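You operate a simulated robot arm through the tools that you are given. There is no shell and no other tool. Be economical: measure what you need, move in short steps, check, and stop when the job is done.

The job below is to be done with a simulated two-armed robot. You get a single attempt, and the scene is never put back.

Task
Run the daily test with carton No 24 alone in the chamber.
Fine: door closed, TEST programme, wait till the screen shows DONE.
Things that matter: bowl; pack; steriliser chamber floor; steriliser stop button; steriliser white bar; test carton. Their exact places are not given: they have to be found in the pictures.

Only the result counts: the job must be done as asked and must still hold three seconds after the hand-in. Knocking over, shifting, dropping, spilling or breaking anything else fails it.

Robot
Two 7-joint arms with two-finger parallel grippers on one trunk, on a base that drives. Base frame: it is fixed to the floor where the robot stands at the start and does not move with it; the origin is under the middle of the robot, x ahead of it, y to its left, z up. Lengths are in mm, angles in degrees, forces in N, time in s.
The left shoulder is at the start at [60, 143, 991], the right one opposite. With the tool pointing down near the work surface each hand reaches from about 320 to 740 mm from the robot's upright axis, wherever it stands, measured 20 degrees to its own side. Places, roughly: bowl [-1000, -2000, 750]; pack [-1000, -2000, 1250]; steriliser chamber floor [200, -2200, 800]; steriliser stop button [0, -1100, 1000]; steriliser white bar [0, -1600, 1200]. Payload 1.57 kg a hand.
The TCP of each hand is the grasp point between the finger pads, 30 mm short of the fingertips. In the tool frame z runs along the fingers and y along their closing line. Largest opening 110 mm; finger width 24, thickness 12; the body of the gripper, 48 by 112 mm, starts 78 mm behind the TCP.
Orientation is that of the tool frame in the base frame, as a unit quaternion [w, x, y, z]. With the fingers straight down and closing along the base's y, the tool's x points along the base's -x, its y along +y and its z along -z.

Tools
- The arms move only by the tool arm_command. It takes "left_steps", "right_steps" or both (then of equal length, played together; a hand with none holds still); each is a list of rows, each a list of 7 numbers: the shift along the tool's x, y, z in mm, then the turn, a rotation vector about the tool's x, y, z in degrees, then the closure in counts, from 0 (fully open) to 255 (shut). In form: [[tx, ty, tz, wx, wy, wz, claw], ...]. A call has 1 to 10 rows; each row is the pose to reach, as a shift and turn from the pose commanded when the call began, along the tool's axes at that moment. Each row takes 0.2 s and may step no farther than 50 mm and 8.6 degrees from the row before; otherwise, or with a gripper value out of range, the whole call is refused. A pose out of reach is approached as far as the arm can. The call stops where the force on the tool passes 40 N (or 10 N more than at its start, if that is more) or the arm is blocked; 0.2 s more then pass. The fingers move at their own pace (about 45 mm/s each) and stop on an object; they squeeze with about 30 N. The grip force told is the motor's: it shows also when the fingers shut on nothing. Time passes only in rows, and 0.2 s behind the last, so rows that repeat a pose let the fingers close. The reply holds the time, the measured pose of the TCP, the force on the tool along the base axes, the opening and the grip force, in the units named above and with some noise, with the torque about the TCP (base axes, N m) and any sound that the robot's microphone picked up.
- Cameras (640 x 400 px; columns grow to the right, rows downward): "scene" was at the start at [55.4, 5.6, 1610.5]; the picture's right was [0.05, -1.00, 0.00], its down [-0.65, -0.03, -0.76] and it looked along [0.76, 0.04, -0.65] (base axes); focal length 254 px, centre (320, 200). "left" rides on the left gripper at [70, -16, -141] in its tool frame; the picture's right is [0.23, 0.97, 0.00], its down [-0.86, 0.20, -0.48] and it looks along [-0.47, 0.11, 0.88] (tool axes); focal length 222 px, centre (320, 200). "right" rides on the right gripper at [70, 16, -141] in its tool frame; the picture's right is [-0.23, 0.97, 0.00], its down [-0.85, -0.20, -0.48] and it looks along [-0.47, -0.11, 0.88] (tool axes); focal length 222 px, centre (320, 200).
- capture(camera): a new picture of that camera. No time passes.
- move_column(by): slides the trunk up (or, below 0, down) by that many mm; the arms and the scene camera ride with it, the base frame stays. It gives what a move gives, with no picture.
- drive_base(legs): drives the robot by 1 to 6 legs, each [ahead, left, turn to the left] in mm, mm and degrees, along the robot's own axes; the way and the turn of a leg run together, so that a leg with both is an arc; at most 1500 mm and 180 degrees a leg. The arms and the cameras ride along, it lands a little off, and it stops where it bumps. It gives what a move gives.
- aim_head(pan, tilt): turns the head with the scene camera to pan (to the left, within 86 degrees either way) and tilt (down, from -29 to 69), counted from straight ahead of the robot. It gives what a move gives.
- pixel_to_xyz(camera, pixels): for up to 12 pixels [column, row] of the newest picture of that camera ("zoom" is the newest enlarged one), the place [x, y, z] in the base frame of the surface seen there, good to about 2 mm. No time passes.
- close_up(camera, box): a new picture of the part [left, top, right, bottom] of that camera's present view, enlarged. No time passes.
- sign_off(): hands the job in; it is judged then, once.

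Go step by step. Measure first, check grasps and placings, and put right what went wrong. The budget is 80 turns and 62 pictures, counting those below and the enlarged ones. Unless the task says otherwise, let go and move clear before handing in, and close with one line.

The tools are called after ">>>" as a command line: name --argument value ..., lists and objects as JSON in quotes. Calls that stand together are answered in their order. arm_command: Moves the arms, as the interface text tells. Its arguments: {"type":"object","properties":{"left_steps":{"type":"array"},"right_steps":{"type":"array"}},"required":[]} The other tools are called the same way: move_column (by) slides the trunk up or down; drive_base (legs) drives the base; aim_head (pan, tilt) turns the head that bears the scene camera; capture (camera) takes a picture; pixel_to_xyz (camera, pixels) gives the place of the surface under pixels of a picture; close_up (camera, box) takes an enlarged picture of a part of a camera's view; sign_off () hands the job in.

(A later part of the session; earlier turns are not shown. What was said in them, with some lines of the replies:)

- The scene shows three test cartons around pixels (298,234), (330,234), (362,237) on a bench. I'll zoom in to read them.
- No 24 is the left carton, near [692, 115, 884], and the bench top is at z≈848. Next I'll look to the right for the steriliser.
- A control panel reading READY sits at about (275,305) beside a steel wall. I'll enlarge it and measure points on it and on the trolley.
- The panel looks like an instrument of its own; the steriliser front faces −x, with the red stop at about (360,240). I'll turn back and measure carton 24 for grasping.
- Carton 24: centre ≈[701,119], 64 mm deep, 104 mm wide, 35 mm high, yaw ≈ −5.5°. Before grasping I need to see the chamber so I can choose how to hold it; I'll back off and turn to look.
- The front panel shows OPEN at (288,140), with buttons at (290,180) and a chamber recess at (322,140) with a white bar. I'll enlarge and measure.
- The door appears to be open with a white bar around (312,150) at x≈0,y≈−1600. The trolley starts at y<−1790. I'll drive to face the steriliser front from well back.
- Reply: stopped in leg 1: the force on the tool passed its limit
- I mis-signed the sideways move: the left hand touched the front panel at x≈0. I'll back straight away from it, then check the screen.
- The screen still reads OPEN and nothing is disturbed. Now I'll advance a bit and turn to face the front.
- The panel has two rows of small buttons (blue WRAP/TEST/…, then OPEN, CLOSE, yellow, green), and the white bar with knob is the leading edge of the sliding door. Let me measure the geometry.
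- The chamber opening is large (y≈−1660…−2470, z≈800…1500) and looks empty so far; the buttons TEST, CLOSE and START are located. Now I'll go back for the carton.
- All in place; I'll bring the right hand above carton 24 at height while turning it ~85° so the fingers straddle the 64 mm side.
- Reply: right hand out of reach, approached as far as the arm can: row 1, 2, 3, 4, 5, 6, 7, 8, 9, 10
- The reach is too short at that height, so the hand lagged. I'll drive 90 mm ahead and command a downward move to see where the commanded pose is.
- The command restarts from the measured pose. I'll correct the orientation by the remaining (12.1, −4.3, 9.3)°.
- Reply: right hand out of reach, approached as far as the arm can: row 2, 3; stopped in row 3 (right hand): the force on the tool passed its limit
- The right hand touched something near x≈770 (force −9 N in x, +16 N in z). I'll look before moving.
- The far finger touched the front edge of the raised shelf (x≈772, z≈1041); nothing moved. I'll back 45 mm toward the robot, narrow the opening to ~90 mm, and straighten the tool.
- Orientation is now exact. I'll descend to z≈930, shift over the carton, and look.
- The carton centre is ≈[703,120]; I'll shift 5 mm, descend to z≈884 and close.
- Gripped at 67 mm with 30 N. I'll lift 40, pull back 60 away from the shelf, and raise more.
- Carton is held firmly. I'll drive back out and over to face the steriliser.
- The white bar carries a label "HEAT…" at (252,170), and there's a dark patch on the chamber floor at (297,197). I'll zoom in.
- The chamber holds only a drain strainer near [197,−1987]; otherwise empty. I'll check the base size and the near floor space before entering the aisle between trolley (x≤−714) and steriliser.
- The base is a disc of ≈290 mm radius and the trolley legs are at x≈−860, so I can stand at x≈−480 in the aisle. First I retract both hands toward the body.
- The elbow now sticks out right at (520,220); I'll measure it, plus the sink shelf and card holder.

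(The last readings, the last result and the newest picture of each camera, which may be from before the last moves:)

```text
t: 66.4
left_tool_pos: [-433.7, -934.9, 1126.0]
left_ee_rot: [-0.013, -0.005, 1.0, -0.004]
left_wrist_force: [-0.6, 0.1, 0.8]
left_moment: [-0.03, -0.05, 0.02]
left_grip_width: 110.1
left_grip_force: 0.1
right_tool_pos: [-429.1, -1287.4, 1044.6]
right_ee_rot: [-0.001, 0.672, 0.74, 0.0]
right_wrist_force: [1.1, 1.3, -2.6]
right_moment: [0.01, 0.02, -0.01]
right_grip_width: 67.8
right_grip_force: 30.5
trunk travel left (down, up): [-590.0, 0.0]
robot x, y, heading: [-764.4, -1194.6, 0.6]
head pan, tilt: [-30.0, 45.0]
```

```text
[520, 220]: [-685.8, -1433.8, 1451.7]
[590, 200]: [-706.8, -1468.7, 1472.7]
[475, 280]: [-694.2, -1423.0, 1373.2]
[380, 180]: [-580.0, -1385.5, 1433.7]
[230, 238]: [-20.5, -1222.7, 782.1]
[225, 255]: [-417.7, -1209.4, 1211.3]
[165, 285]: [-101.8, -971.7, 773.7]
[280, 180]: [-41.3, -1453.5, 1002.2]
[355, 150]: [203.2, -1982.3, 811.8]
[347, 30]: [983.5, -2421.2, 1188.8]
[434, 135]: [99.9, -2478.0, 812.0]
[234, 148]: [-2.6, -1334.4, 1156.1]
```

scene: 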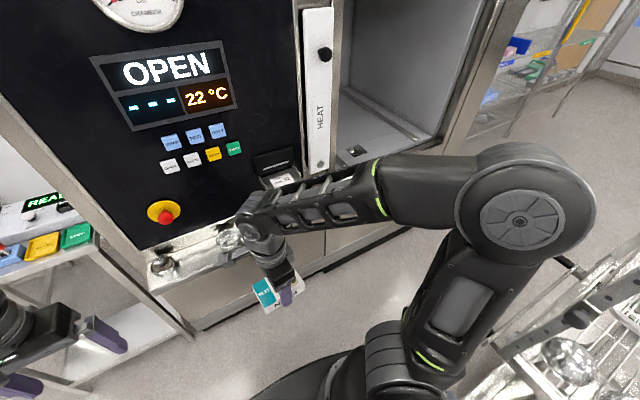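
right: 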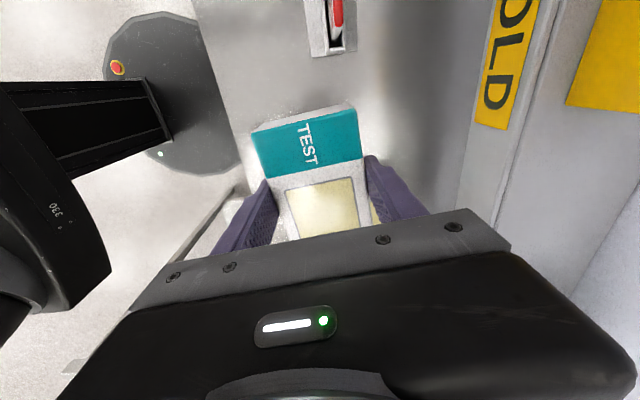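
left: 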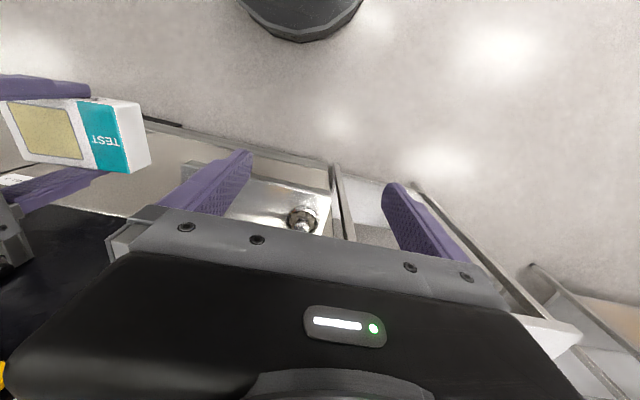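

Elbow clears the trolley once I'm at x≈−475. Driving ahead 290, then right 680.

>>> drive_base --legs '[[290, 0, 0], [0, -680, 0]]'

>>> aim_head --pan -15 --tilt 50

>>> capture --camera "scene"

```text
t: 71.1
left_tool_pos: [-120.4, -1503.1, 1126.7]
left_ee_rot: [-0.014, 0.03, 0.999, -0.002]
left_wrist_force: [0.1, 0.5, -0.4]
left_moment: [0.1, -0.02, -0.01]
left_grip_width: 109.9
left_grip_force: 0.2
right_tool_pos: [-142.0, -1854.1, 1044.5]
right_ee_rot: [-0.002, 0.697, 0.717, -0.001]
right_wrist_force: [0.4, -0.5, -1.6]
right_moment: [0.01, 0.01, -0.02]
right_grip_width: 67.6
right_grip_force: 30.5
trunk travel left (down, up): [-590.0, 0.0]
robot x, y, heading: [-470.0, -1734.4, -3.8]
head pan, tilt: [-30.0, 45.0]
stopped in leg 2: the robot was blocked; the commanded pose is now the measured one
```

```text
t: 71.9
left_tool_pos: [-119.4, -1501.5, 1126.5]
left_ee_rot: [-0.014, 0.029, 0.999, -0.003]
left_wrist_force: [-0.1, 0.8, -0.1]
left_moment: [0.03, -0.03, 0.04]
left_grip_width: 110.2
left_grip_force: 0.1
right_tool_pos: [-142.3, -1853.9, 1045.3]
right_ee_rot: [-0.001, 0.698, 0.716, -0.001]
right_wrist_force: [-0.6, 0.2, -2.9]
right_moment: [0.01, -0.01, 0.01]
right_grip_width: 67.4
right_grip_force: 30.8
trunk travel left (down, up): [-590.0, 0.0]
robot x, y, heading: [-468.2, -1735.7, -3.6]
head pan, tilt: [-15.0, 50.0]
```

```text
33 pictures are left
```

scene: 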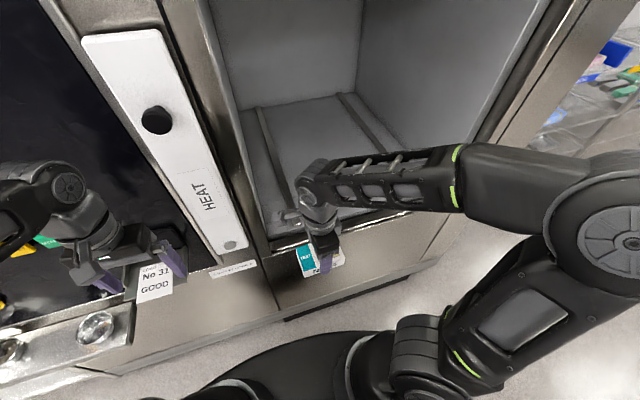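

The base was blocked at y≈−1735, probably by the trolley. I'll look back right to see the contact.

>>> aim_head --pan -86 --tilt 60

>>> capture --camera "scene"

```text
t: 73.3
left_tool_pos: [-120.3, -1500.6, 1125.6]
left_ee_rot: [-0.014, 0.03, 0.999, -0.004]
left_wrist_force: [-0.2, 0.8, -0.3]
left_moment: [0.0, 0.03, 0.0]
left_grip_width: 109.9
left_grip_force: 0.1
right_tool_pos: [-142.4, -1852.1, 1044.6]
right_ee_rot: [-0.002, 0.698, 0.716, -0.002]
right_wrist_force: [0.2, 1.1, -2.2]
right_moment: [-0.01, -0.05, 0.0]
right_grip_width: 67.6
right_grip_force: 30.0
trunk travel left (down, up): [-590.0, 0.0]
robot x, y, heading: [-468.5, -1733.5, -3.8]
head pan, tilt: [-85.9, 60.0]
```

```text
32 pictures are left
```

scene: 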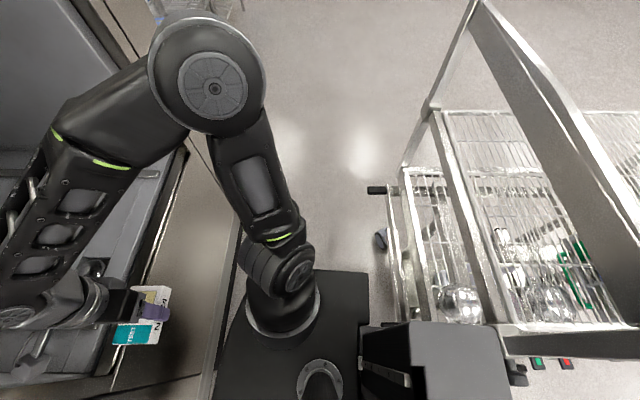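

>>> pixel_to_xyz --camera "scene" --pixels '[[372, 190], [380, 240], [505, 340], [480, 5], [395, 300], [435, 300], [510, 370], [410, 375], [360, 340], [362, 275], [460, 300]]'

```text
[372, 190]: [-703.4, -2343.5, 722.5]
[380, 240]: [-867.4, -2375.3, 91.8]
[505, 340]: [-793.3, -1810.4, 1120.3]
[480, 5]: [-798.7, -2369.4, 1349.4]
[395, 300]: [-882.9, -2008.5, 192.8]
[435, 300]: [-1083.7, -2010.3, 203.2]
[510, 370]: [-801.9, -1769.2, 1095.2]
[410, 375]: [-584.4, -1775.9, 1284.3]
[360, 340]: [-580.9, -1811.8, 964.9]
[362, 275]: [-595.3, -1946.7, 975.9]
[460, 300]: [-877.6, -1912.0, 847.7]
```

The trolley hasn't moved measurably; my rear box met its handle near [−711,−1836]. From here I only need 45 mm ahead (away from it) and the right hand can reach the chamber.

>>> drive_base --legs '[[48, 0, 0]]'

>>> aim_head --pan -18 --tilt 42

>>> capture --camera "scene"

>>> capture --camera "right"

```text
t: 74.3
left_tool_pos: [-70.0, -1505.2, 1124.2]
left_ee_rot: [-0.014, 0.03, 0.999, -0.003]
left_wrist_force: [0.5, -0.7, 0.5]
left_moment: [0.0, 0.01, -0.02]
left_grip_width: 109.9
left_grip_force: 0.1
right_tool_pos: [-91.1, -1855.6, 1044.2]
right_ee_rot: [-0.002, 0.697, 0.717, -0.002]
right_wrist_force: [0.1, 0.5, -1.8]
right_moment: [-0.02, 0.06, 0.0]
right_grip_width: 67.5
right_grip_force: 30.2
trunk travel left (down, up): [-590.0, 0.0]
robot x, y, heading: [-418.2, -1734.7, -3.6]
head pan, tilt: [-85.9, 60.0]
```

```text
t: 75.7
left_tool_pos: [-72.0, -1505.8, 1125.6]
left_ee_rot: [-0.013, 0.029, 0.999, -0.003]
left_wrist_force: [0.3, 0.6, -0.1]
left_moment: [-0.04, -0.03, -0.01]
left_grip_width: 109.9
left_grip_force: 0.0
right_tool_pos: [-93.3, -1855.6, 1043.5]
right_ee_rot: [-0.001, 0.697, 0.717, -0.002]
right_wrist_force: [0.8, 0.1, -2.2]
right_moment: [-0.02, 0.0, 0.0]
right_grip_width: 67.8
right_grip_force: 29.8
trunk travel left (down, up): [-590.0, 0.0]
robot x, y, heading: [-417.9, -1739.7, -3.7]
head pan, tilt: [-18.0, 42.0]
```

```text
31 pictures are left
```

scene: 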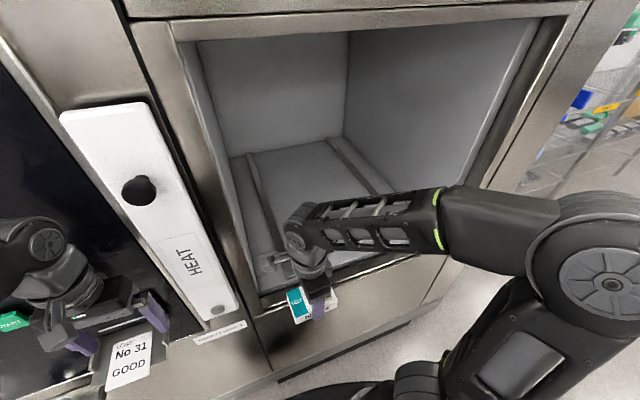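

```text
30 pictures are left
```

right: 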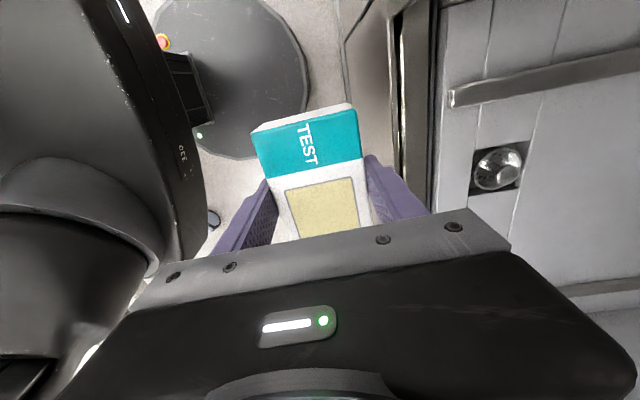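

The chamber is empty apart from the drain. I'll measure floor, rails and frame from these views.

>>> pixel_to_xyz --camera "right" --pixels '[[475, 190], [528, 145], [455, 95], [440, 200], [432, 150], [405, 150], [600, 292], [560, 220], [480, 30]]'

>>> pixel_to_xyz --camera "scene" --pixels '[[260, 285], [225, 180], [185, 60], [175, 30], [430, 30], [350, 265], [320, 170], [240, 320], [85, 345], [155, 310], [130, 340], [470, 180]]'

```text
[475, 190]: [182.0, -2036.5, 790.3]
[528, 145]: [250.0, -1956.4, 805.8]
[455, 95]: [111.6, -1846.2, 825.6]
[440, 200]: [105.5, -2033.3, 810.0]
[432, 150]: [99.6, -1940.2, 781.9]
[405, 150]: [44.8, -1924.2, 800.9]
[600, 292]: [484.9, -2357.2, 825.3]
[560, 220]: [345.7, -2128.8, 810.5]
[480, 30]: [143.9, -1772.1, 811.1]
```

```text
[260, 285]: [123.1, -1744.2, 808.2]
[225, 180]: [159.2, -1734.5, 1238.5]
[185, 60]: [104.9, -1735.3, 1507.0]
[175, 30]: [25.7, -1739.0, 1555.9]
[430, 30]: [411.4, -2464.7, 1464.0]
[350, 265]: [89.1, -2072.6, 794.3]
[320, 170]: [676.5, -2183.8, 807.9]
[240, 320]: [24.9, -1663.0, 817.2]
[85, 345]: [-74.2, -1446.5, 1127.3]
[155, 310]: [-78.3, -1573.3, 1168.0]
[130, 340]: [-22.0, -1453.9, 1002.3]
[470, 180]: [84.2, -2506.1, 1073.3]
```

Floor z≈810 from x≈103 inward, drain at x175–265, y−1950…−2040. I'll set the carton at about [190,−2112]: move in at height first.

>>> arm_command --right_steps '[[-27, 28, 9, 0, 0, 0, 150], [-53, 55, 19, 0, 0, 0, 150], [-80, 83, 28, 0, 0, 0, 150], [-106, 110, 38, 0, 0, 0, 150], [-133, 138, 47, 0, 0, 0, 150], [-160, 166, 56, 0, 0, 0, 150], [-186, 193, 66, 0, 0, 0, 150], [-213, 221, 75, 0, 0, 0, 150], [-240, 248, 85, 0, 0, 0, 150], [-266, 276, 94, 0, 0, 0, 150]]'

>>> capture --camera "right"

>>> capture --camera "scene"

```text
t: 77.8
left_tool_pos: [-72.3, -1506.1, 1125.5]
left_ee_rot: [-0.013, 0.029, 0.999, -0.003]
left_wrist_force: [0.0, -1.0, -0.3]
left_moment: [0.02, 0.0, 0.02]
left_grip_width: 110.3
left_grip_force: 0.1
right_tool_pos: [188.7, -2114.6, 948.9]
right_ee_rot: [-0.003, 0.697, 0.717, -0.002]
right_wrist_force: [0.4, -0.7, -2.1]
right_moment: [-0.01, 0.02, -0.01]
right_grip_width: 67.5
right_grip_force: 30.1
trunk travel left (down, up): [-590.0, 0.0]
robot x, y, heading: [-420.5, -1738.2, -3.4]
head pan, tilt: [-18.0, 42.0]
```

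```text
29 pictures are left
```

right: 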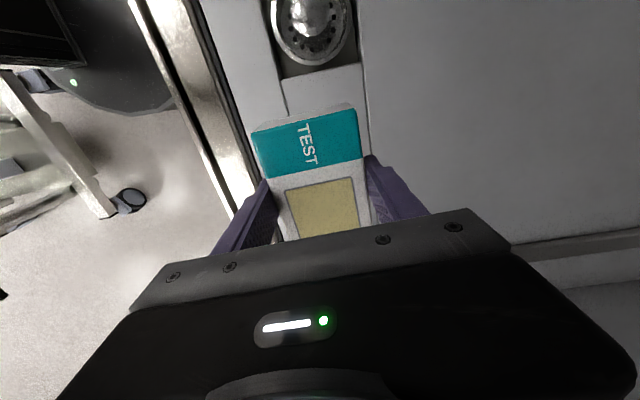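

```text
28 pictures are left
```

scene: 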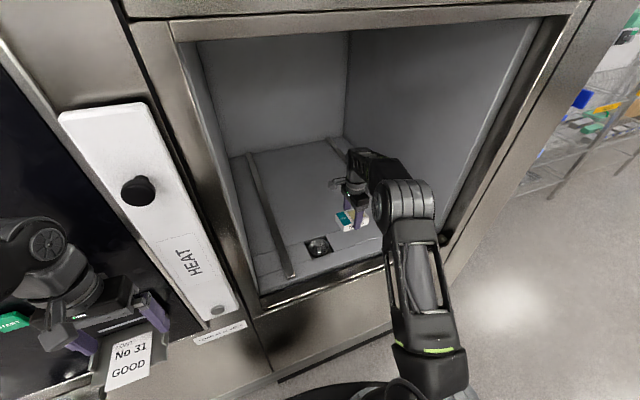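

Well placed over clear floor. Lowering to just above contact, then gently down.

>>> arm_command --right_steps '[[0, 0, 40, 0, 0, 0, 150], [0, 0, 80, 0, 0, 0, 150], [0, 0, 96, 0, 0, 0, 150], [0, 0, 100, 0, 0, 0, 150], [0, 0, 102, 0, 0, 0, 150], [0, 0, 104, 0, 0, 0, 150]]'

```text
t: 79.2
left_tool_pos: [-72.0, -1504.2, 1127.1]
left_ee_rot: [-0.012, 0.03, 0.999, -0.003]
left_wrist_force: [0.0, 0.2, -0.4]
left_moment: [0.02, -0.02, -0.01]
left_grip_width: 109.9
left_grip_force: 0.0
right_tool_pos: [188.4, -2114.9, 845.0]
right_ee_rot: [0.0, 0.697, 0.717, -0.001]
right_wrist_force: [-0.2, -0.5, -1.7]
right_moment: [0.01, -0.01, 0.01]
right_grip_width: 67.4
right_grip_force: 30.2
trunk travel left (down, up): [-590.0, 0.0]
robot x, y, heading: [-422.6, -1735.5, -3.8]
head pan, tilt: [-18.0, 42.0]
```

No contact yet at z=845; I'll go down in 1–2 mm steps.

>>> arm_command --right_steps '[[0, 0, 1, 0, 0, 0, 150], [0, 0, 2, 0, 0, 0, 150], [0, 0, 3, 0, 0, 0, 150], [0, 0, 4, 0, 0, 0, 150]]'

```text
t: 80.2
left_tool_pos: [-73.6, -1504.6, 1126.7]
left_ee_rot: [-0.012, 0.03, 0.999, -0.003]
left_wrist_force: [1.2, 0.4, -0.1]
left_moment: [0.02, -0.02, 0.0]
left_grip_width: 109.9
left_grip_force: 0.1
right_tool_pos: [188.1, -2113.5, 844.1]
right_ee_rot: [0.0, 0.697, 0.718, -0.001]
right_wrist_force: [-1.2, -0.2, 13.8]
right_moment: [0.57, 0.35, 0.0]
right_grip_width: 67.5
right_grip_force: 29.6
trunk travel left (down, up): [-590.0, 0.0]
robot x, y, heading: [-421.3, -1739.2, -3.6]
head pan, tilt: [-18.0, 42.0]
```

Contact felt (14 N up). Releasing and lifting.

>>> arm_command --right_steps '[[0, 0, -3, 0, 0, 0, 150], [0, 0, -3, 0, 0, 0, 60], [0, 0, -3, 0, 0, 0, 40], [0, 0, -3, 0, 0, 0, 40], [0, 0, -3, 0, 0, 0, 40], [0, 0, -30, 0, 0, 0, 40], [0, 0, -75, 0, 0, 0, 40], [0, 0, -120, 0, 0, 0, 40]]'

>>> capture --camera "right"

```text
t: 82.0
left_tool_pos: [-72.8, -1503.1, 1126.4]
left_ee_rot: [-0.013, 0.029, 0.999, -0.003]
left_wrist_force: [0.4, -0.8, -0.2]
left_moment: [-0.01, -0.03, -0.03]
left_grip_width: 110.1
left_grip_force: 0.0
right_tool_pos: [188.5, -2114.0, 962.5]
right_ee_rot: [-0.001, 0.697, 0.717, -0.002]
right_wrist_force: [-0.2, -0.1, 0.3]
right_moment: [0.04, 0.01, 0.01]
right_grip_width: 92.6
right_grip_force: 0.0
trunk travel left (down, up): [-590.0, 0.0]
robot x, y, heading: [-419.7, -1737.0, -3.5]
head pan, tilt: [-18.0, 42.0]
```

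```text
27 pictures are left
```

right: 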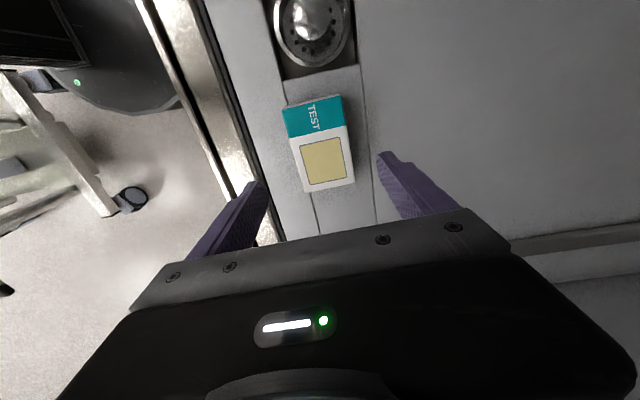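

Carton 24 stands flat on the chamber floor, clear of drain and sill. Retracting the right hand along the same way.

>>> arm_command --right_steps '[[27, -28, -9, 0, 0, 0, 40], [53, -55, -17, 0, 0, 0, 40], [80, -83, -25, 0, 0, 0, 40], [106, -110, -33, 0, 0, 0, 40], [133, -138, -41, 0, 0, 0, 40], [160, -166, -50, 0, 0, 0, 40], [186, -193, -58, 0, 0, 0, 40], [213, -221, -66, 0, 0, 0, 40], [240, -248, -74, 0, 0, 0, 40], [266, -280, -82, 0, 0, 0, 40]]'

>>> close_up --camera "scene" --box '[170, 0, 570, 320]'

```text
t: 84.2
left_tool_pos: [-73.9, -1503.8, 1126.4]
left_ee_rot: [-0.013, 0.03, 0.999, -0.003]
left_wrist_force: [1.2, -0.7, -0.6]
left_moment: [0.01, 0.0, 0.0]
left_grip_width: 109.9
left_grip_force: 0.0
right_tool_pos: [-99.6, -1854.5, 1046.4]
right_ee_rot: [-0.001, 0.697, 0.717, -0.001]
right_wrist_force: [-0.4, -0.7, 0.3]
right_moment: [0.03, 0.0, 0.01]
right_grip_width: 92.5
right_grip_force: 0.1
trunk travel left (down, up): [-590.0, 0.0]
robot x, y, heading: [-421.7, -1736.6, -4.0]
head pan, tilt: [-18.0, 42.0]
```

```text
1.25 times, centred on (370, 160) of scene
```

zoom: 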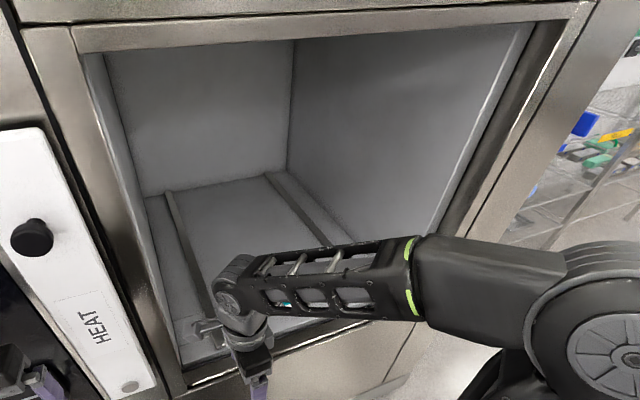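

The chamber is clear of the arm. I'll drive back out toward the panel, angling away from it.

>>> drive_base --legs '[[-45, 250, 0], [-200, 320, 3.8]]'

>>> aim_head --pan -10 --tilt 35

>>> capture --camera "scene"

```text
t: 88.1
left_tool_pos: [-307.3, -904.1, 1126.7]
left_ee_rot: [-0.014, -0.003, 1.0, -0.004]
left_wrist_force: [-0.6, 0.3, -0.3]
left_moment: [-0.03, 0.01, 0.01]
left_grip_width: 110.1
left_grip_force: 0.0
right_tool_pos: [-309.8, -1255.7, 1046.3]
right_ee_rot: [-0.001, 0.674, 0.739, 0.0]
right_wrist_force: [0.5, 0.1, 0.0]
right_moment: [0.0, -0.03, -0.01]
right_grip_width: 92.8
right_grip_force: 0.1
trunk travel left (down, up): [-590.0, 0.0]
robot x, y, heading: [-638.1, -1161.9, 0.2]
head pan, tilt: [-18.0, 42.0]
```

```text
t: 88.8
left_tool_pos: [-305.7, -905.4, 1127.1]
left_ee_rot: [-0.013, -0.003, 1.0, -0.003]
left_wrist_force: [-0.7, -0.5, -0.7]
left_moment: [0.06, -0.01, 0.0]
left_grip_width: 110.1
left_grip_force: 0.0
right_tool_pos: [-309.2, -1256.7, 1046.4]
right_ee_rot: [-0.001, 0.674, 0.739, -0.001]
right_wrist_force: [0.2, -0.3, 0.9]
right_moment: [0.06, 0.0, -0.01]
right_grip_width: 92.6
right_grip_force: 0.0
trunk travel left (down, up): [-590.0, 0.0]
robot x, y, heading: [-636.9, -1159.3, 0.3]
head pan, tilt: [-10.0, 35.0]
```

```text
25 pictures are left
```

scene: 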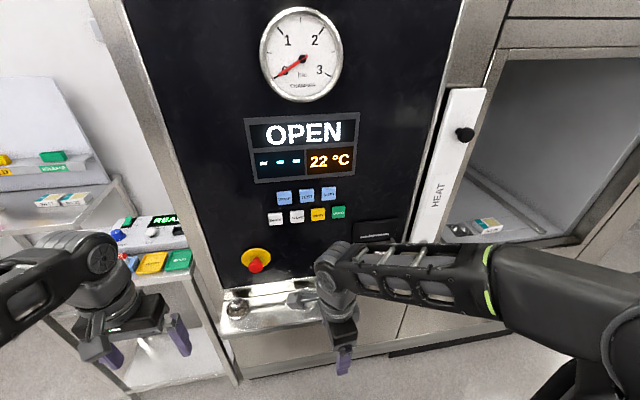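

Carton remains at (487,226) in the chamber and the screen reads OPEN. I'll close the right gripper and swing it to point at the panel in front of the buttons.

>>> arm_command --right_steps '[[0, 16, -18, -8.5, 0, 0, 255], [0, 32, -36, -17, 0, 0, 255], [-1, 48, -54, -25.5, 0, 0, 255], [-1, 64, -72, -34, 0, 0, 255], [-1, 80, -90, -42.5, 0, 0, 255], [-1, 96, -107, -51, 0, 0, 255], [-2, 112, -125, -59.5, 0, 0, 255], [-2, 128, -143, -68, 0, 0, 255], [-2, 144, -161, -76.5, 0, 0, 255], [-2, 160, -179, -85, 0, 0, 255]]'

>>> capture --camera "scene"

```text
t: 90.9
left_tool_pos: [-309.1, -903.1, 1125.7]
left_ee_rot: [-0.013, -0.003, 1.0, -0.003]
left_wrist_force: [0.2, -0.2, 0.6]
left_moment: [0.0, -0.03, 0.0]
left_grip_width: 110.0
left_grip_force: 0.0
right_tool_pos: [-198.8, -1142.0, 1233.7]
right_ee_rot: [0.284, 0.492, 0.597, 0.567]
right_wrist_force: [-0.1, 0.5, -0.3]
right_moment: [0.0, 0.0, -0.02]
right_grip_width: 0.3
right_grip_force: 21.5
right hand out of reach, approached as far as the arm can: row 7, 8, 9, 10
trunk travel left (down, up): [-590.0, 0.0]
robot x, y, heading: [-636.3, -1156.3, 0.4]
head pan, tilt: [-10.0, 35.0]
stopped in row 10 (right hand): the arm was blocked; the commanded pose is now the measured one
```

```text
24 pictures are left
```

scene: 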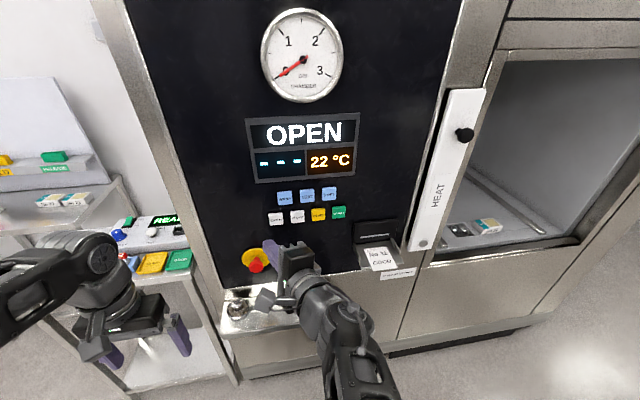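

The right hand points mostly at the panel (tip ≈[−172,−1130,1228]); good enough for pressing. I'll bring the tip to 40 mm before CLOSE at [−2,−1209,1153].

>>> arm_command --right_steps '[[-27, -5, 20, 0, 0, 0, 255], [-54, -11, 41, 0, 0, 0, 255], [-81, -16, 61, 0, 0, 0, 255], [-108, -21, 81, 0, 0, 0, 255], [-135, -27, 102, 0, 0, 0, 255], [-135, -27, 102, 0, 0, 0, 255]]'

>>> close_up --camera "scene" --box '[220, 100, 420, 300]'

```text
t: 92.3
left_tool_pos: [-306.8, -903.7, 1126.8]
left_ee_rot: [-0.013, -0.002, 1.0, -0.003]
left_wrist_force: [0.1, -0.1, 0.1]
left_moment: [0.01, 0.04, 0.0]
left_grip_width: 110.0
left_grip_force: 0.1
right_tool_pos: [-64.9, -1217.2, 1160.7]
right_ee_rot: [0.285, 0.489, 0.597, 0.568]
right_wrist_force: [0.6, 0.5, 0.5]
right_moment: [0.01, -0.04, 0.02]
right_grip_width: 0.0
right_grip_force: 21.1
right hand out of reach, approached as far as the arm can: row 1
trunk travel left (down, up): [-590.0, 0.0]
robot x, y, heading: [-634.7, -1157.8, 0.2]
head pan, tilt: [-10.0, 35.0]
```

```text
2.00 times, centred on (320, 200) of scene
```

zoom: 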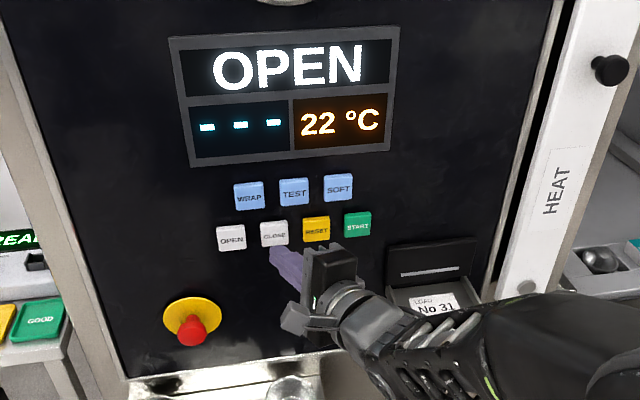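

Now the buttons are all visible; I'll measure them and the fingertip.

>>> pixel_to_xyz --camera "zoom" --pixels '[[231, 238], [274, 234], [316, 230], [357, 225], [249, 196], [294, 192], [338, 188], [278, 252], [276, 256]]'

```text
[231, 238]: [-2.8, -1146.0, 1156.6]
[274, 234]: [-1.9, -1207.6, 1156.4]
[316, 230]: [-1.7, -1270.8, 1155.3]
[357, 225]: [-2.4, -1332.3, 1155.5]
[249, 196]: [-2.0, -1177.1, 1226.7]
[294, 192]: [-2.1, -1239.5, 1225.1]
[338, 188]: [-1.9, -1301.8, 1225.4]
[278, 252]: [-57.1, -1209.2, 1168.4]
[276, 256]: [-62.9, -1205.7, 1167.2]
```

Tip is at ≈[−38,−1205,1155], aligned with CLOSE. Pressing along +x and retreating.

>>> arm_command --right_steps '[[-9, 6, 17, 0, 0, 0, 255], [-13.5, 10, 30, 0, 0, 0, 255], [-14.6, 10.8, 32.5, 0, 0, 0, 255], [-15.7, 11.6, 35.2, 0, 0, 0, 255], [-16.8, 12.4, 37.9, 0, 0, 0, 255], [-9, 6, 17, 0, 0, 0, 255], [0, 0, 0, 0, 0, 0, 255]]'

>>> capture --camera "scene"

```text
t: 93.9
left_tool_pos: [-306.4, -903.8, 1126.3]
left_ee_rot: [-0.014, -0.003, 1.0, -0.003]
left_wrist_force: [-0.3, -0.6, 0.3]
left_moment: [0.01, 0.0, 0.02]
left_grip_width: 109.9
left_grip_force: 0.0
right_tool_pos: [-63.4, -1220.7, 1160.3]
right_ee_rot: [0.286, 0.489, 0.597, 0.568]
right_wrist_force: [-0.3, 0.0, 0.4]
right_moment: [-0.01, -0.03, 0.01]
right_grip_width: 0.1
right_grip_force: 21.2
trunk travel left (down, up): [-590.0, 0.0]
robot x, y, heading: [-635.7, -1163.1, 0.3]
head pan, tilt: [-10.0, 35.0]
heard: click
```

```text
22 pictures are left
```

scene: 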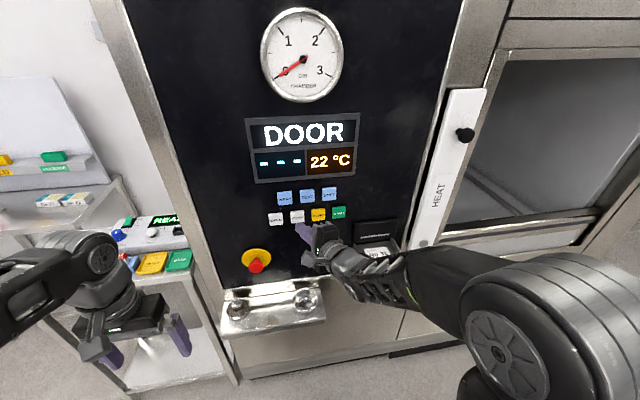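

A click, screen DOOR, and the door is rising. Meanwhile I'll shift to in front of TEST and wait.

>>> arm_command --right_steps '[[-6, 36, -14, 0, 0, 0, 255], [-12.2, 71.4, -27.6, 0, 0, 0, 255], [-12.2, 71.4, -27.6, 0, 0, 0, 255], [-12.2, 71.4, -27.6, 0, 0, 0, 255], [-12.2, 71.4, -27.6, 0, 0, 0, 255], [-12.2, 71.4, -27.6, 0, 0, 0, 255], [-12.2, 71.4, -27.6, 0, 0, 0, 255], [-12.2, 71.4, -27.6, 0, 0, 0, 255], [-12.2, 71.4, -27.6, 0, 0, 0, 255], [-12.2, 71.4, -27.6, 0, 0, 0, 255]]'

>>> arm_command --right_steps '[[0, 0, 0, 0, 0, 0, 255], [0, 0, 0, 0, 0, 0, 255], [0, 0, 0, 0, 0, 0, 255], [0, 0, 0, 0, 0, 0, 255], [0, 0, 0, 0, 0, 0, 255], [0, 0, 0, 0, 0, 0, 255], [0, 0, 0, 0, 0, 0, 255], [0, 0, 0, 0, 0, 0, 255], [0, 0, 0, 0, 0, 0, 255], [0, 0, 0, 0, 0, 0, 255]]'

>>> capture --camera "scene"

```text
t: 96.1
left_tool_pos: [-305.8, -903.9, 1126.9]
left_ee_rot: [-0.013, -0.002, 1.0, -0.003]
left_wrist_force: [-0.8, 0.2, 0.0]
left_moment: [0.01, 0.03, -0.01]
left_grip_width: 109.8
left_grip_force: 0.1
right_tool_pos: [-65.3, -1249.5, 1230.3]
right_ee_rot: [0.286, 0.49, 0.597, 0.567]
right_wrist_force: [0.5, 0.8, -0.5]
right_moment: [0.02, 0.0, -0.01]
right_grip_width: 0.0
right_grip_force: 20.9
trunk travel left (down, up): [-590.0, 0.0]
robot x, y, heading: [-639.2, -1159.0, 0.3]
head pan, tilt: [-10.0, 35.0]
```

```text
t: 98.3
left_tool_pos: [-306.0, -905.4, 1125.8]
left_ee_rot: [-0.013, -0.003, 1.0, -0.004]
left_wrist_force: [-0.3, -0.4, -0.5]
left_moment: [0.01, -0.02, -0.02]
left_grip_width: 109.8
left_grip_force: 0.1
right_tool_pos: [-64.6, -1249.5, 1230.8]
right_ee_rot: [0.285, 0.491, 0.597, 0.567]
right_wrist_force: [0.0, 0.4, 0.0]
right_moment: [0.01, 0.0, -0.03]
right_grip_width: 0.0
right_grip_force: 20.9
trunk travel left (down, up): [-590.0, 0.0]
robot x, y, heading: [-636.5, -1161.1, 0.1]
head pan, tilt: [-10.0, 35.0]
```

```text
21 pictures are left
```

scene: 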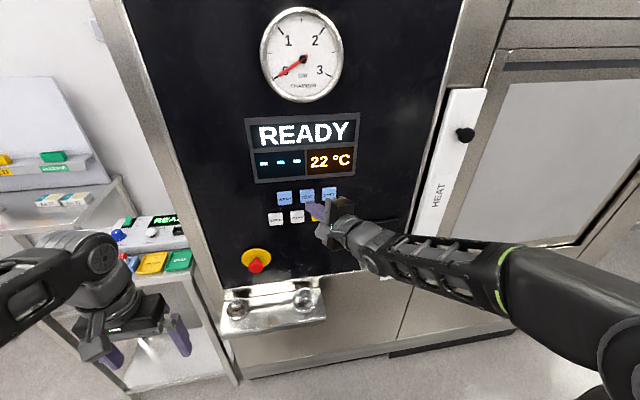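

Door is shut, screen READY. Tip ≈[−38,−1238,1225] in front of TEST: pressing.

>>> arm_command --right_steps '[[-9, 6, 17, 0, 0, 0, 255], [-13.5, 10, 30, 0, 0, 0, 255], [-14.6, 10.8, 32.5, 0, 0, 0, 255], [-15.7, 11.6, 35.2, 0, 0, 0, 255], [-16.8, 12.4, 37.9, 0, 0, 0, 255], [-9, 6, 17, 0, 0, 0, 255], [0, 0, 0, 0, 0, 0, 255]]'

>>> close_up --camera "scene" --box '[220, 50, 520, 270]'

```text
t: 99.9
left_tool_pos: [-305.9, -903.6, 1125.9]
left_ee_rot: [-0.013, -0.002, 1.0, -0.003]
left_wrist_force: [-0.4, 0.1, -0.8]
left_moment: [-0.03, 0.02, 0.0]
left_grip_width: 109.9
left_grip_force: 0.1
right_tool_pos: [-67.5, -1249.8, 1231.4]
right_ee_rot: [0.285, 0.49, 0.596, 0.568]
right_wrist_force: [0.0, -0.2, -0.1]
right_moment: [-0.02, 0.01, -0.04]
right_grip_width: 0.2
right_grip_force: 20.8
trunk travel left (down, up): [-590.0, 0.0]
robot x, y, heading: [-637.6, -1160.4, 0.0]
head pan, tilt: [-10.0, 35.0]
heard: click
```

```text
1.82 times, centred on (370, 160) of scene
```

zoom: 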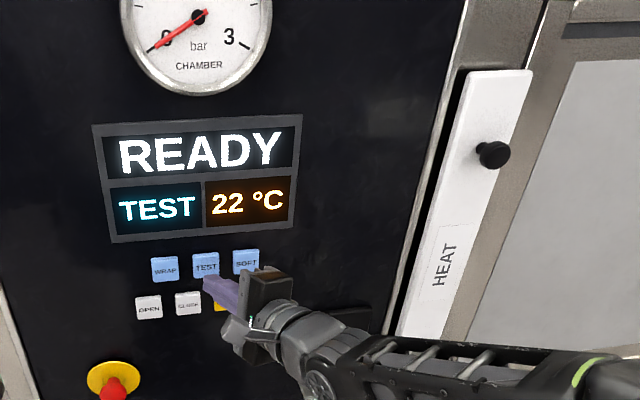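

TEST is shown as selected. Moving to START and pausing before it.

>>> arm_command --right_steps '[[-34, -18, -12, 0, 0, 0, 255], [-68, -36, -17, 0, 0, 0, 255], [-101.4, -54.5, -21.8, 0, 0, 0, 255], [-101.4, -54.5, -21.8, 0, 0, 0, 255]]'

>>> close_up --camera "scene" --box '[260, 160, 400, 260]'

```text
t: 100.9
left_tool_pos: [-305.3, -903.7, 1126.0]
left_ee_rot: [-0.012, -0.003, 1.0, -0.004]
left_wrist_force: [-0.1, 0.0, 0.4]
left_moment: [0.01, 0.05, -0.01]
left_grip_width: 110.1
left_grip_force: 0.0
right_tool_pos: [-62.7, -1344.8, 1161.8]
right_ee_rot: [0.285, 0.489, 0.597, 0.568]
right_wrist_force: [0.4, -0.6, -0.9]
right_moment: [0.02, 0.02, 0.0]
right_grip_width: 0.1
right_grip_force: 20.9
trunk travel left (down, up): [-590.0, 0.0]
robot x, y, heading: [-636.3, -1161.1, 0.2]
head pan, tilt: [-10.0, 35.0]
```

```text
4.00 times, centred on (330, 210) of scene
```

zoom: 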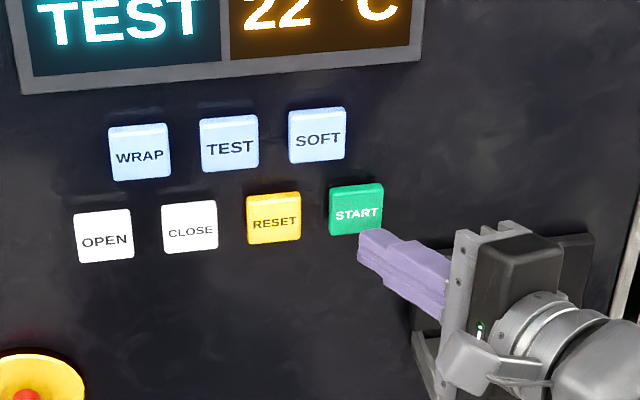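

Tip is at ≈[−36,−1333,1156], in line with START. Pressing.

>>> arm_command --right_steps '[[-9, 6, 17, 0, 0, 0, 255], [-13.5, 10, 30, 0, 0, 0, 255], [-14.6, 10.8, 32.5, 0, 0, 0, 255], [-15.7, 11.6, 35.2, 0, 0, 0, 255], [-16.8, 12.4, 37.9, 0, 0, 0, 255], [-9, 6, 17, 0, 0, 0, 255], [0, 0, 0, 0, 0, 0, 255], [9, -7, -22, 0, 0, 0, 255], [18, -14, -45, 0, 0, 0, 255]]'

>>> capture --camera "scene"

```text
t: 102.9
left_tool_pos: [-306.6, -903.6, 1126.8]
left_ee_rot: [-0.013, -0.002, 1.0, -0.003]
left_wrist_force: [-0.5, 0.0, -0.6]
left_moment: [0.0, -0.03, 0.06]
left_grip_width: 109.9
left_grip_force: 0.2
right_tool_pos: [-114.2, -1342.9, 1160.0]
right_ee_rot: [0.285, 0.49, 0.597, 0.567]
right_wrist_force: [-0.3, 0.5, 0.0]
right_moment: [-0.03, 0.0, -0.02]
right_grip_width: 0.0
right_grip_force: 21.5
trunk travel left (down, up): [-590.0, 0.0]
robot x, y, heading: [-641.7, -1163.7, 0.2]
head pan, tilt: [-10.0, 35.0]
heard: click
```

```text
18 pictures are left
```

scene: 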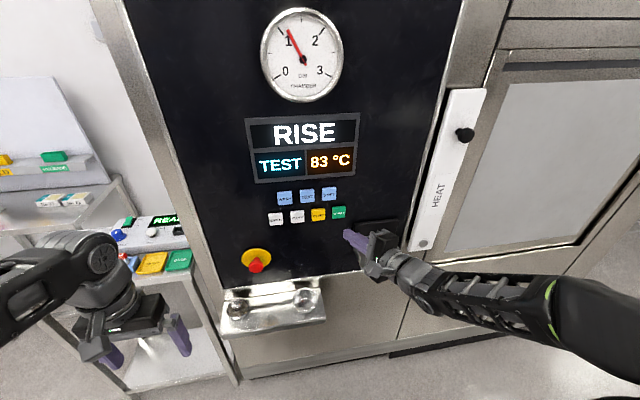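

The cycle is running (RISE, 83 °C). I'll wait.

>>> arm_command --right_steps '[[0, 0, 0, 0, 0, 0, 255], [0, 0, 0, 0, 0, 0, 255], [0, 0, 0, 0, 0, 0, 255], [0, 0, 0, 0, 0, 0, 255], [0, 0, 0, 0, 0, 0, 255], [0, 0, 0, 0, 0, 0, 255], [0, 0, 0, 0, 0, 0, 255], [0, 0, 0, 0, 0, 0, 255], [0, 0, 0, 0, 0, 0, 255], [0, 0, 0, 0, 0, 0, 255]]'

>>> arm_command --right_steps '[[0, 0, 0, 0, 0, 0, 255], [0, 0, 0, 0, 0, 0, 255], [0, 0, 0, 0, 0, 0, 255], [0, 0, 0, 0, 0, 0, 255], [0, 0, 0, 0, 0, 0, 255], [0, 0, 0, 0, 0, 0, 255], [0, 0, 0, 0, 0, 0, 255], [0, 0, 0, 0, 0, 0, 255], [0, 0, 0, 0, 0, 0, 255], [0, 0, 0, 0, 0, 0, 255]]'

>>> capture --camera "scene"

```text
t: 105.1
left_tool_pos: [-306.1, -905.3, 1125.6]
left_ee_rot: [-0.013, -0.003, 1.0, -0.004]
left_wrist_force: [0.4, -0.2, -0.3]
left_moment: [-0.01, -0.02, 0.03]
left_grip_width: 110.0
left_grip_force: 0.1
right_tool_pos: [-114.0, -1344.2, 1161.0]
right_ee_rot: [0.286, 0.49, 0.598, 0.567]
right_wrist_force: [-0.1, -0.6, -0.2]
right_moment: [0.02, 0.01, 0.0]
right_grip_width: 0.0
right_grip_force: 21.5
trunk travel left (down, up): [-590.0, 0.0]
robot x, y, heading: [-634.5, -1162.5, 0.1]
head pan, tilt: [-10.0, 35.0]
```

```text
t: 107.3
left_tool_pos: [-306.4, -904.1, 1126.5]
left_ee_rot: [-0.013, -0.002, 1.0, -0.004]
left_wrist_force: [-0.6, -1.4, 0.5]
left_moment: [0.0, 0.03, 0.0]
left_grip_width: 109.9
left_grip_force: 0.0
right_tool_pos: [-113.2, -1343.0, 1159.6]
right_ee_rot: [0.286, 0.49, 0.597, 0.567]
right_wrist_force: [-1.0, -0.2, 0.1]
right_moment: [-0.01, 0.03, -0.03]
right_grip_width: 0.0
right_grip_force: 20.8
trunk travel left (down, up): [-590.0, 0.0]
robot x, y, heading: [-634.9, -1160.0, 0.2]
head pan, tilt: [-10.0, 35.0]
```

```text
17 pictures are left
```

scene: 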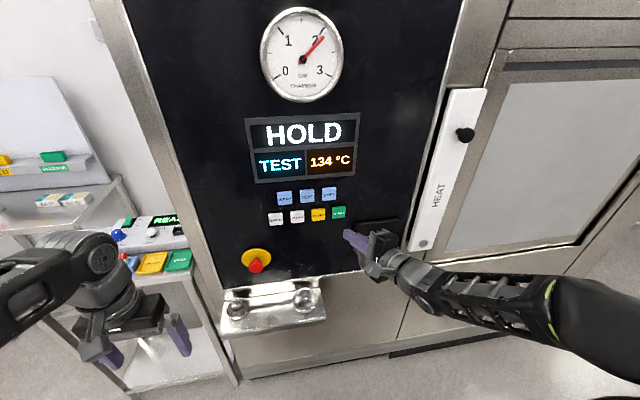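

HOLD at 134 °C. I keep waiting.

>>> arm_command --right_steps '[[0, 0, 0, 0, 0, 0, 255], [0, 0, 0, 0, 0, 0, 255], [0, 0, 0, 0, 0, 0, 255], [0, 0, 0, 0, 0, 0, 255], [0, 0, 0, 0, 0, 0, 255], [0, 0, 0, 0, 0, 0, 255], [0, 0, 0, 0, 0, 0, 255], [0, 0, 0, 0, 0, 0, 255], [0, 0, 0, 0, 0, 0, 255], [0, 0, 0, 0, 0, 0, 255]]'

>>> arm_command --right_steps '[[0, 0, 0, 0, 0, 0, 255], [0, 0, 0, 0, 0, 0, 255], [0, 0, 0, 0, 0, 0, 255], [0, 0, 0, 0, 0, 0, 255], [0, 0, 0, 0, 0, 0, 255], [0, 0, 0, 0, 0, 0, 255], [0, 0, 0, 0, 0, 0, 255], [0, 0, 0, 0, 0, 0, 255], [0, 0, 0, 0, 0, 0, 255], [0, 0, 0, 0, 0, 0, 255]]'

>>> arm_command --right_steps '[[0, 0, 0, 0, 0, 0, 255], [0, 0, 0, 0, 0, 0, 255], [0, 0, 0, 0, 0, 0, 255], [0, 0, 0, 0, 0, 0, 255], [0, 0, 0, 0, 0, 0, 255], [0, 0, 0, 0, 0, 0, 255], [0, 0, 0, 0, 0, 0, 255], [0, 0, 0, 0, 0, 0, 255], [0, 0, 0, 0, 0, 0, 255], [0, 0, 0, 0, 0, 0, 255]]'

>>> capture --camera "scene"

```text
t: 109.5
left_tool_pos: [-306.4, -904.0, 1126.2]
left_ee_rot: [-0.013, -0.003, 1.0, -0.003]
left_wrist_force: [-0.1, 0.4, 0.2]
left_moment: [0.0, -0.01, -0.02]
left_grip_width: 110.0
left_grip_force: 0.0
right_tool_pos: [-113.5, -1343.0, 1160.5]
right_ee_rot: [0.286, 0.49, 0.597, 0.567]
right_wrist_force: [0.4, 1.0, -0.1]
right_moment: [0.02, 0.0, -0.01]
right_grip_width: 0.0
right_grip_force: 21.0
trunk travel left (down, up): [-590.0, 0.0]
robot x, y, heading: [-639.1, -1164.3, 0.5]
head pan, tilt: [-10.0, 35.0]
```

```text
t: 111.7
left_tool_pos: [-304.7, -905.6, 1126.1]
left_ee_rot: [-0.013, -0.003, 1.0, -0.004]
left_wrist_force: [0.4, -0.4, -0.7]
left_moment: [0.0, 0.0, -0.04]
left_grip_width: 110.1
left_grip_force: 0.1
right_tool_pos: [-113.0, -1344.1, 1159.6]
right_ee_rot: [0.285, 0.49, 0.598, 0.567]
right_wrist_force: [-0.3, -0.1, 0.6]
right_moment: [0.0, 0.0, 0.03]
right_grip_width: 0.4
right_grip_force: 21.1
trunk travel left (down, up): [-590.0, 0.0]
robot x, y, heading: [-637.5, -1163.0, 0.2]
head pan, tilt: [-10.0, 35.0]
```

```text
t: 113.9
left_tool_pos: [-305.6, -903.2, 1126.0]
left_ee_rot: [-0.013, -0.003, 1.0, -0.004]
left_wrist_force: [0.3, 0.0, -0.2]
left_moment: [-0.02, 0.04, -0.01]
left_grip_width: 110.0
left_grip_force: 0.1
right_tool_pos: [-112.8, -1342.8, 1160.9]
right_ee_rot: [0.285, 0.491, 0.597, 0.567]
right_wrist_force: [0.1, 0.5, 0.2]
right_moment: [0.04, 0.0, 0.01]
right_grip_width: 0.0
right_grip_force: 21.5
trunk travel left (down, up): [-590.0, 0.0]
robot x, y, heading: [-637.8, -1161.9, 0.3]
head pan, tilt: [-10.0, 35.0]
```

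```text
16 pictures are left
```

scene: 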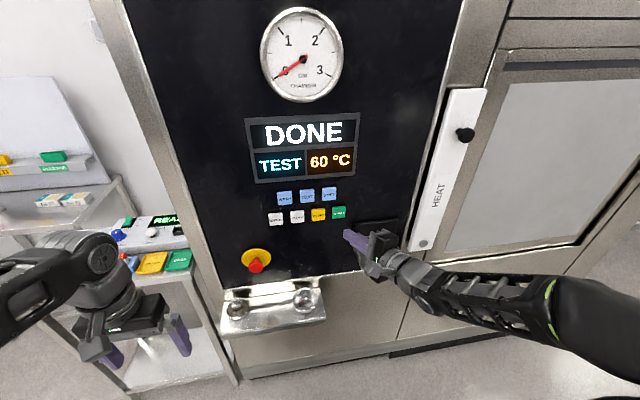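

The screen shows DONE with TEST, the door is closed, and the hand is clear of the panel; I'm handing in.

>>> sign_off

```text
The job is handed in.
```

The daily test is finished: carton No 24 ran alone in the chamber on the TEST programme with the door closed, the screen reads DONE, and the job is handed in. The robot touched three things on the way: the panel front, the bench shelf edge and, I believe, the trolley handle. None of them moved that I could see or measure.
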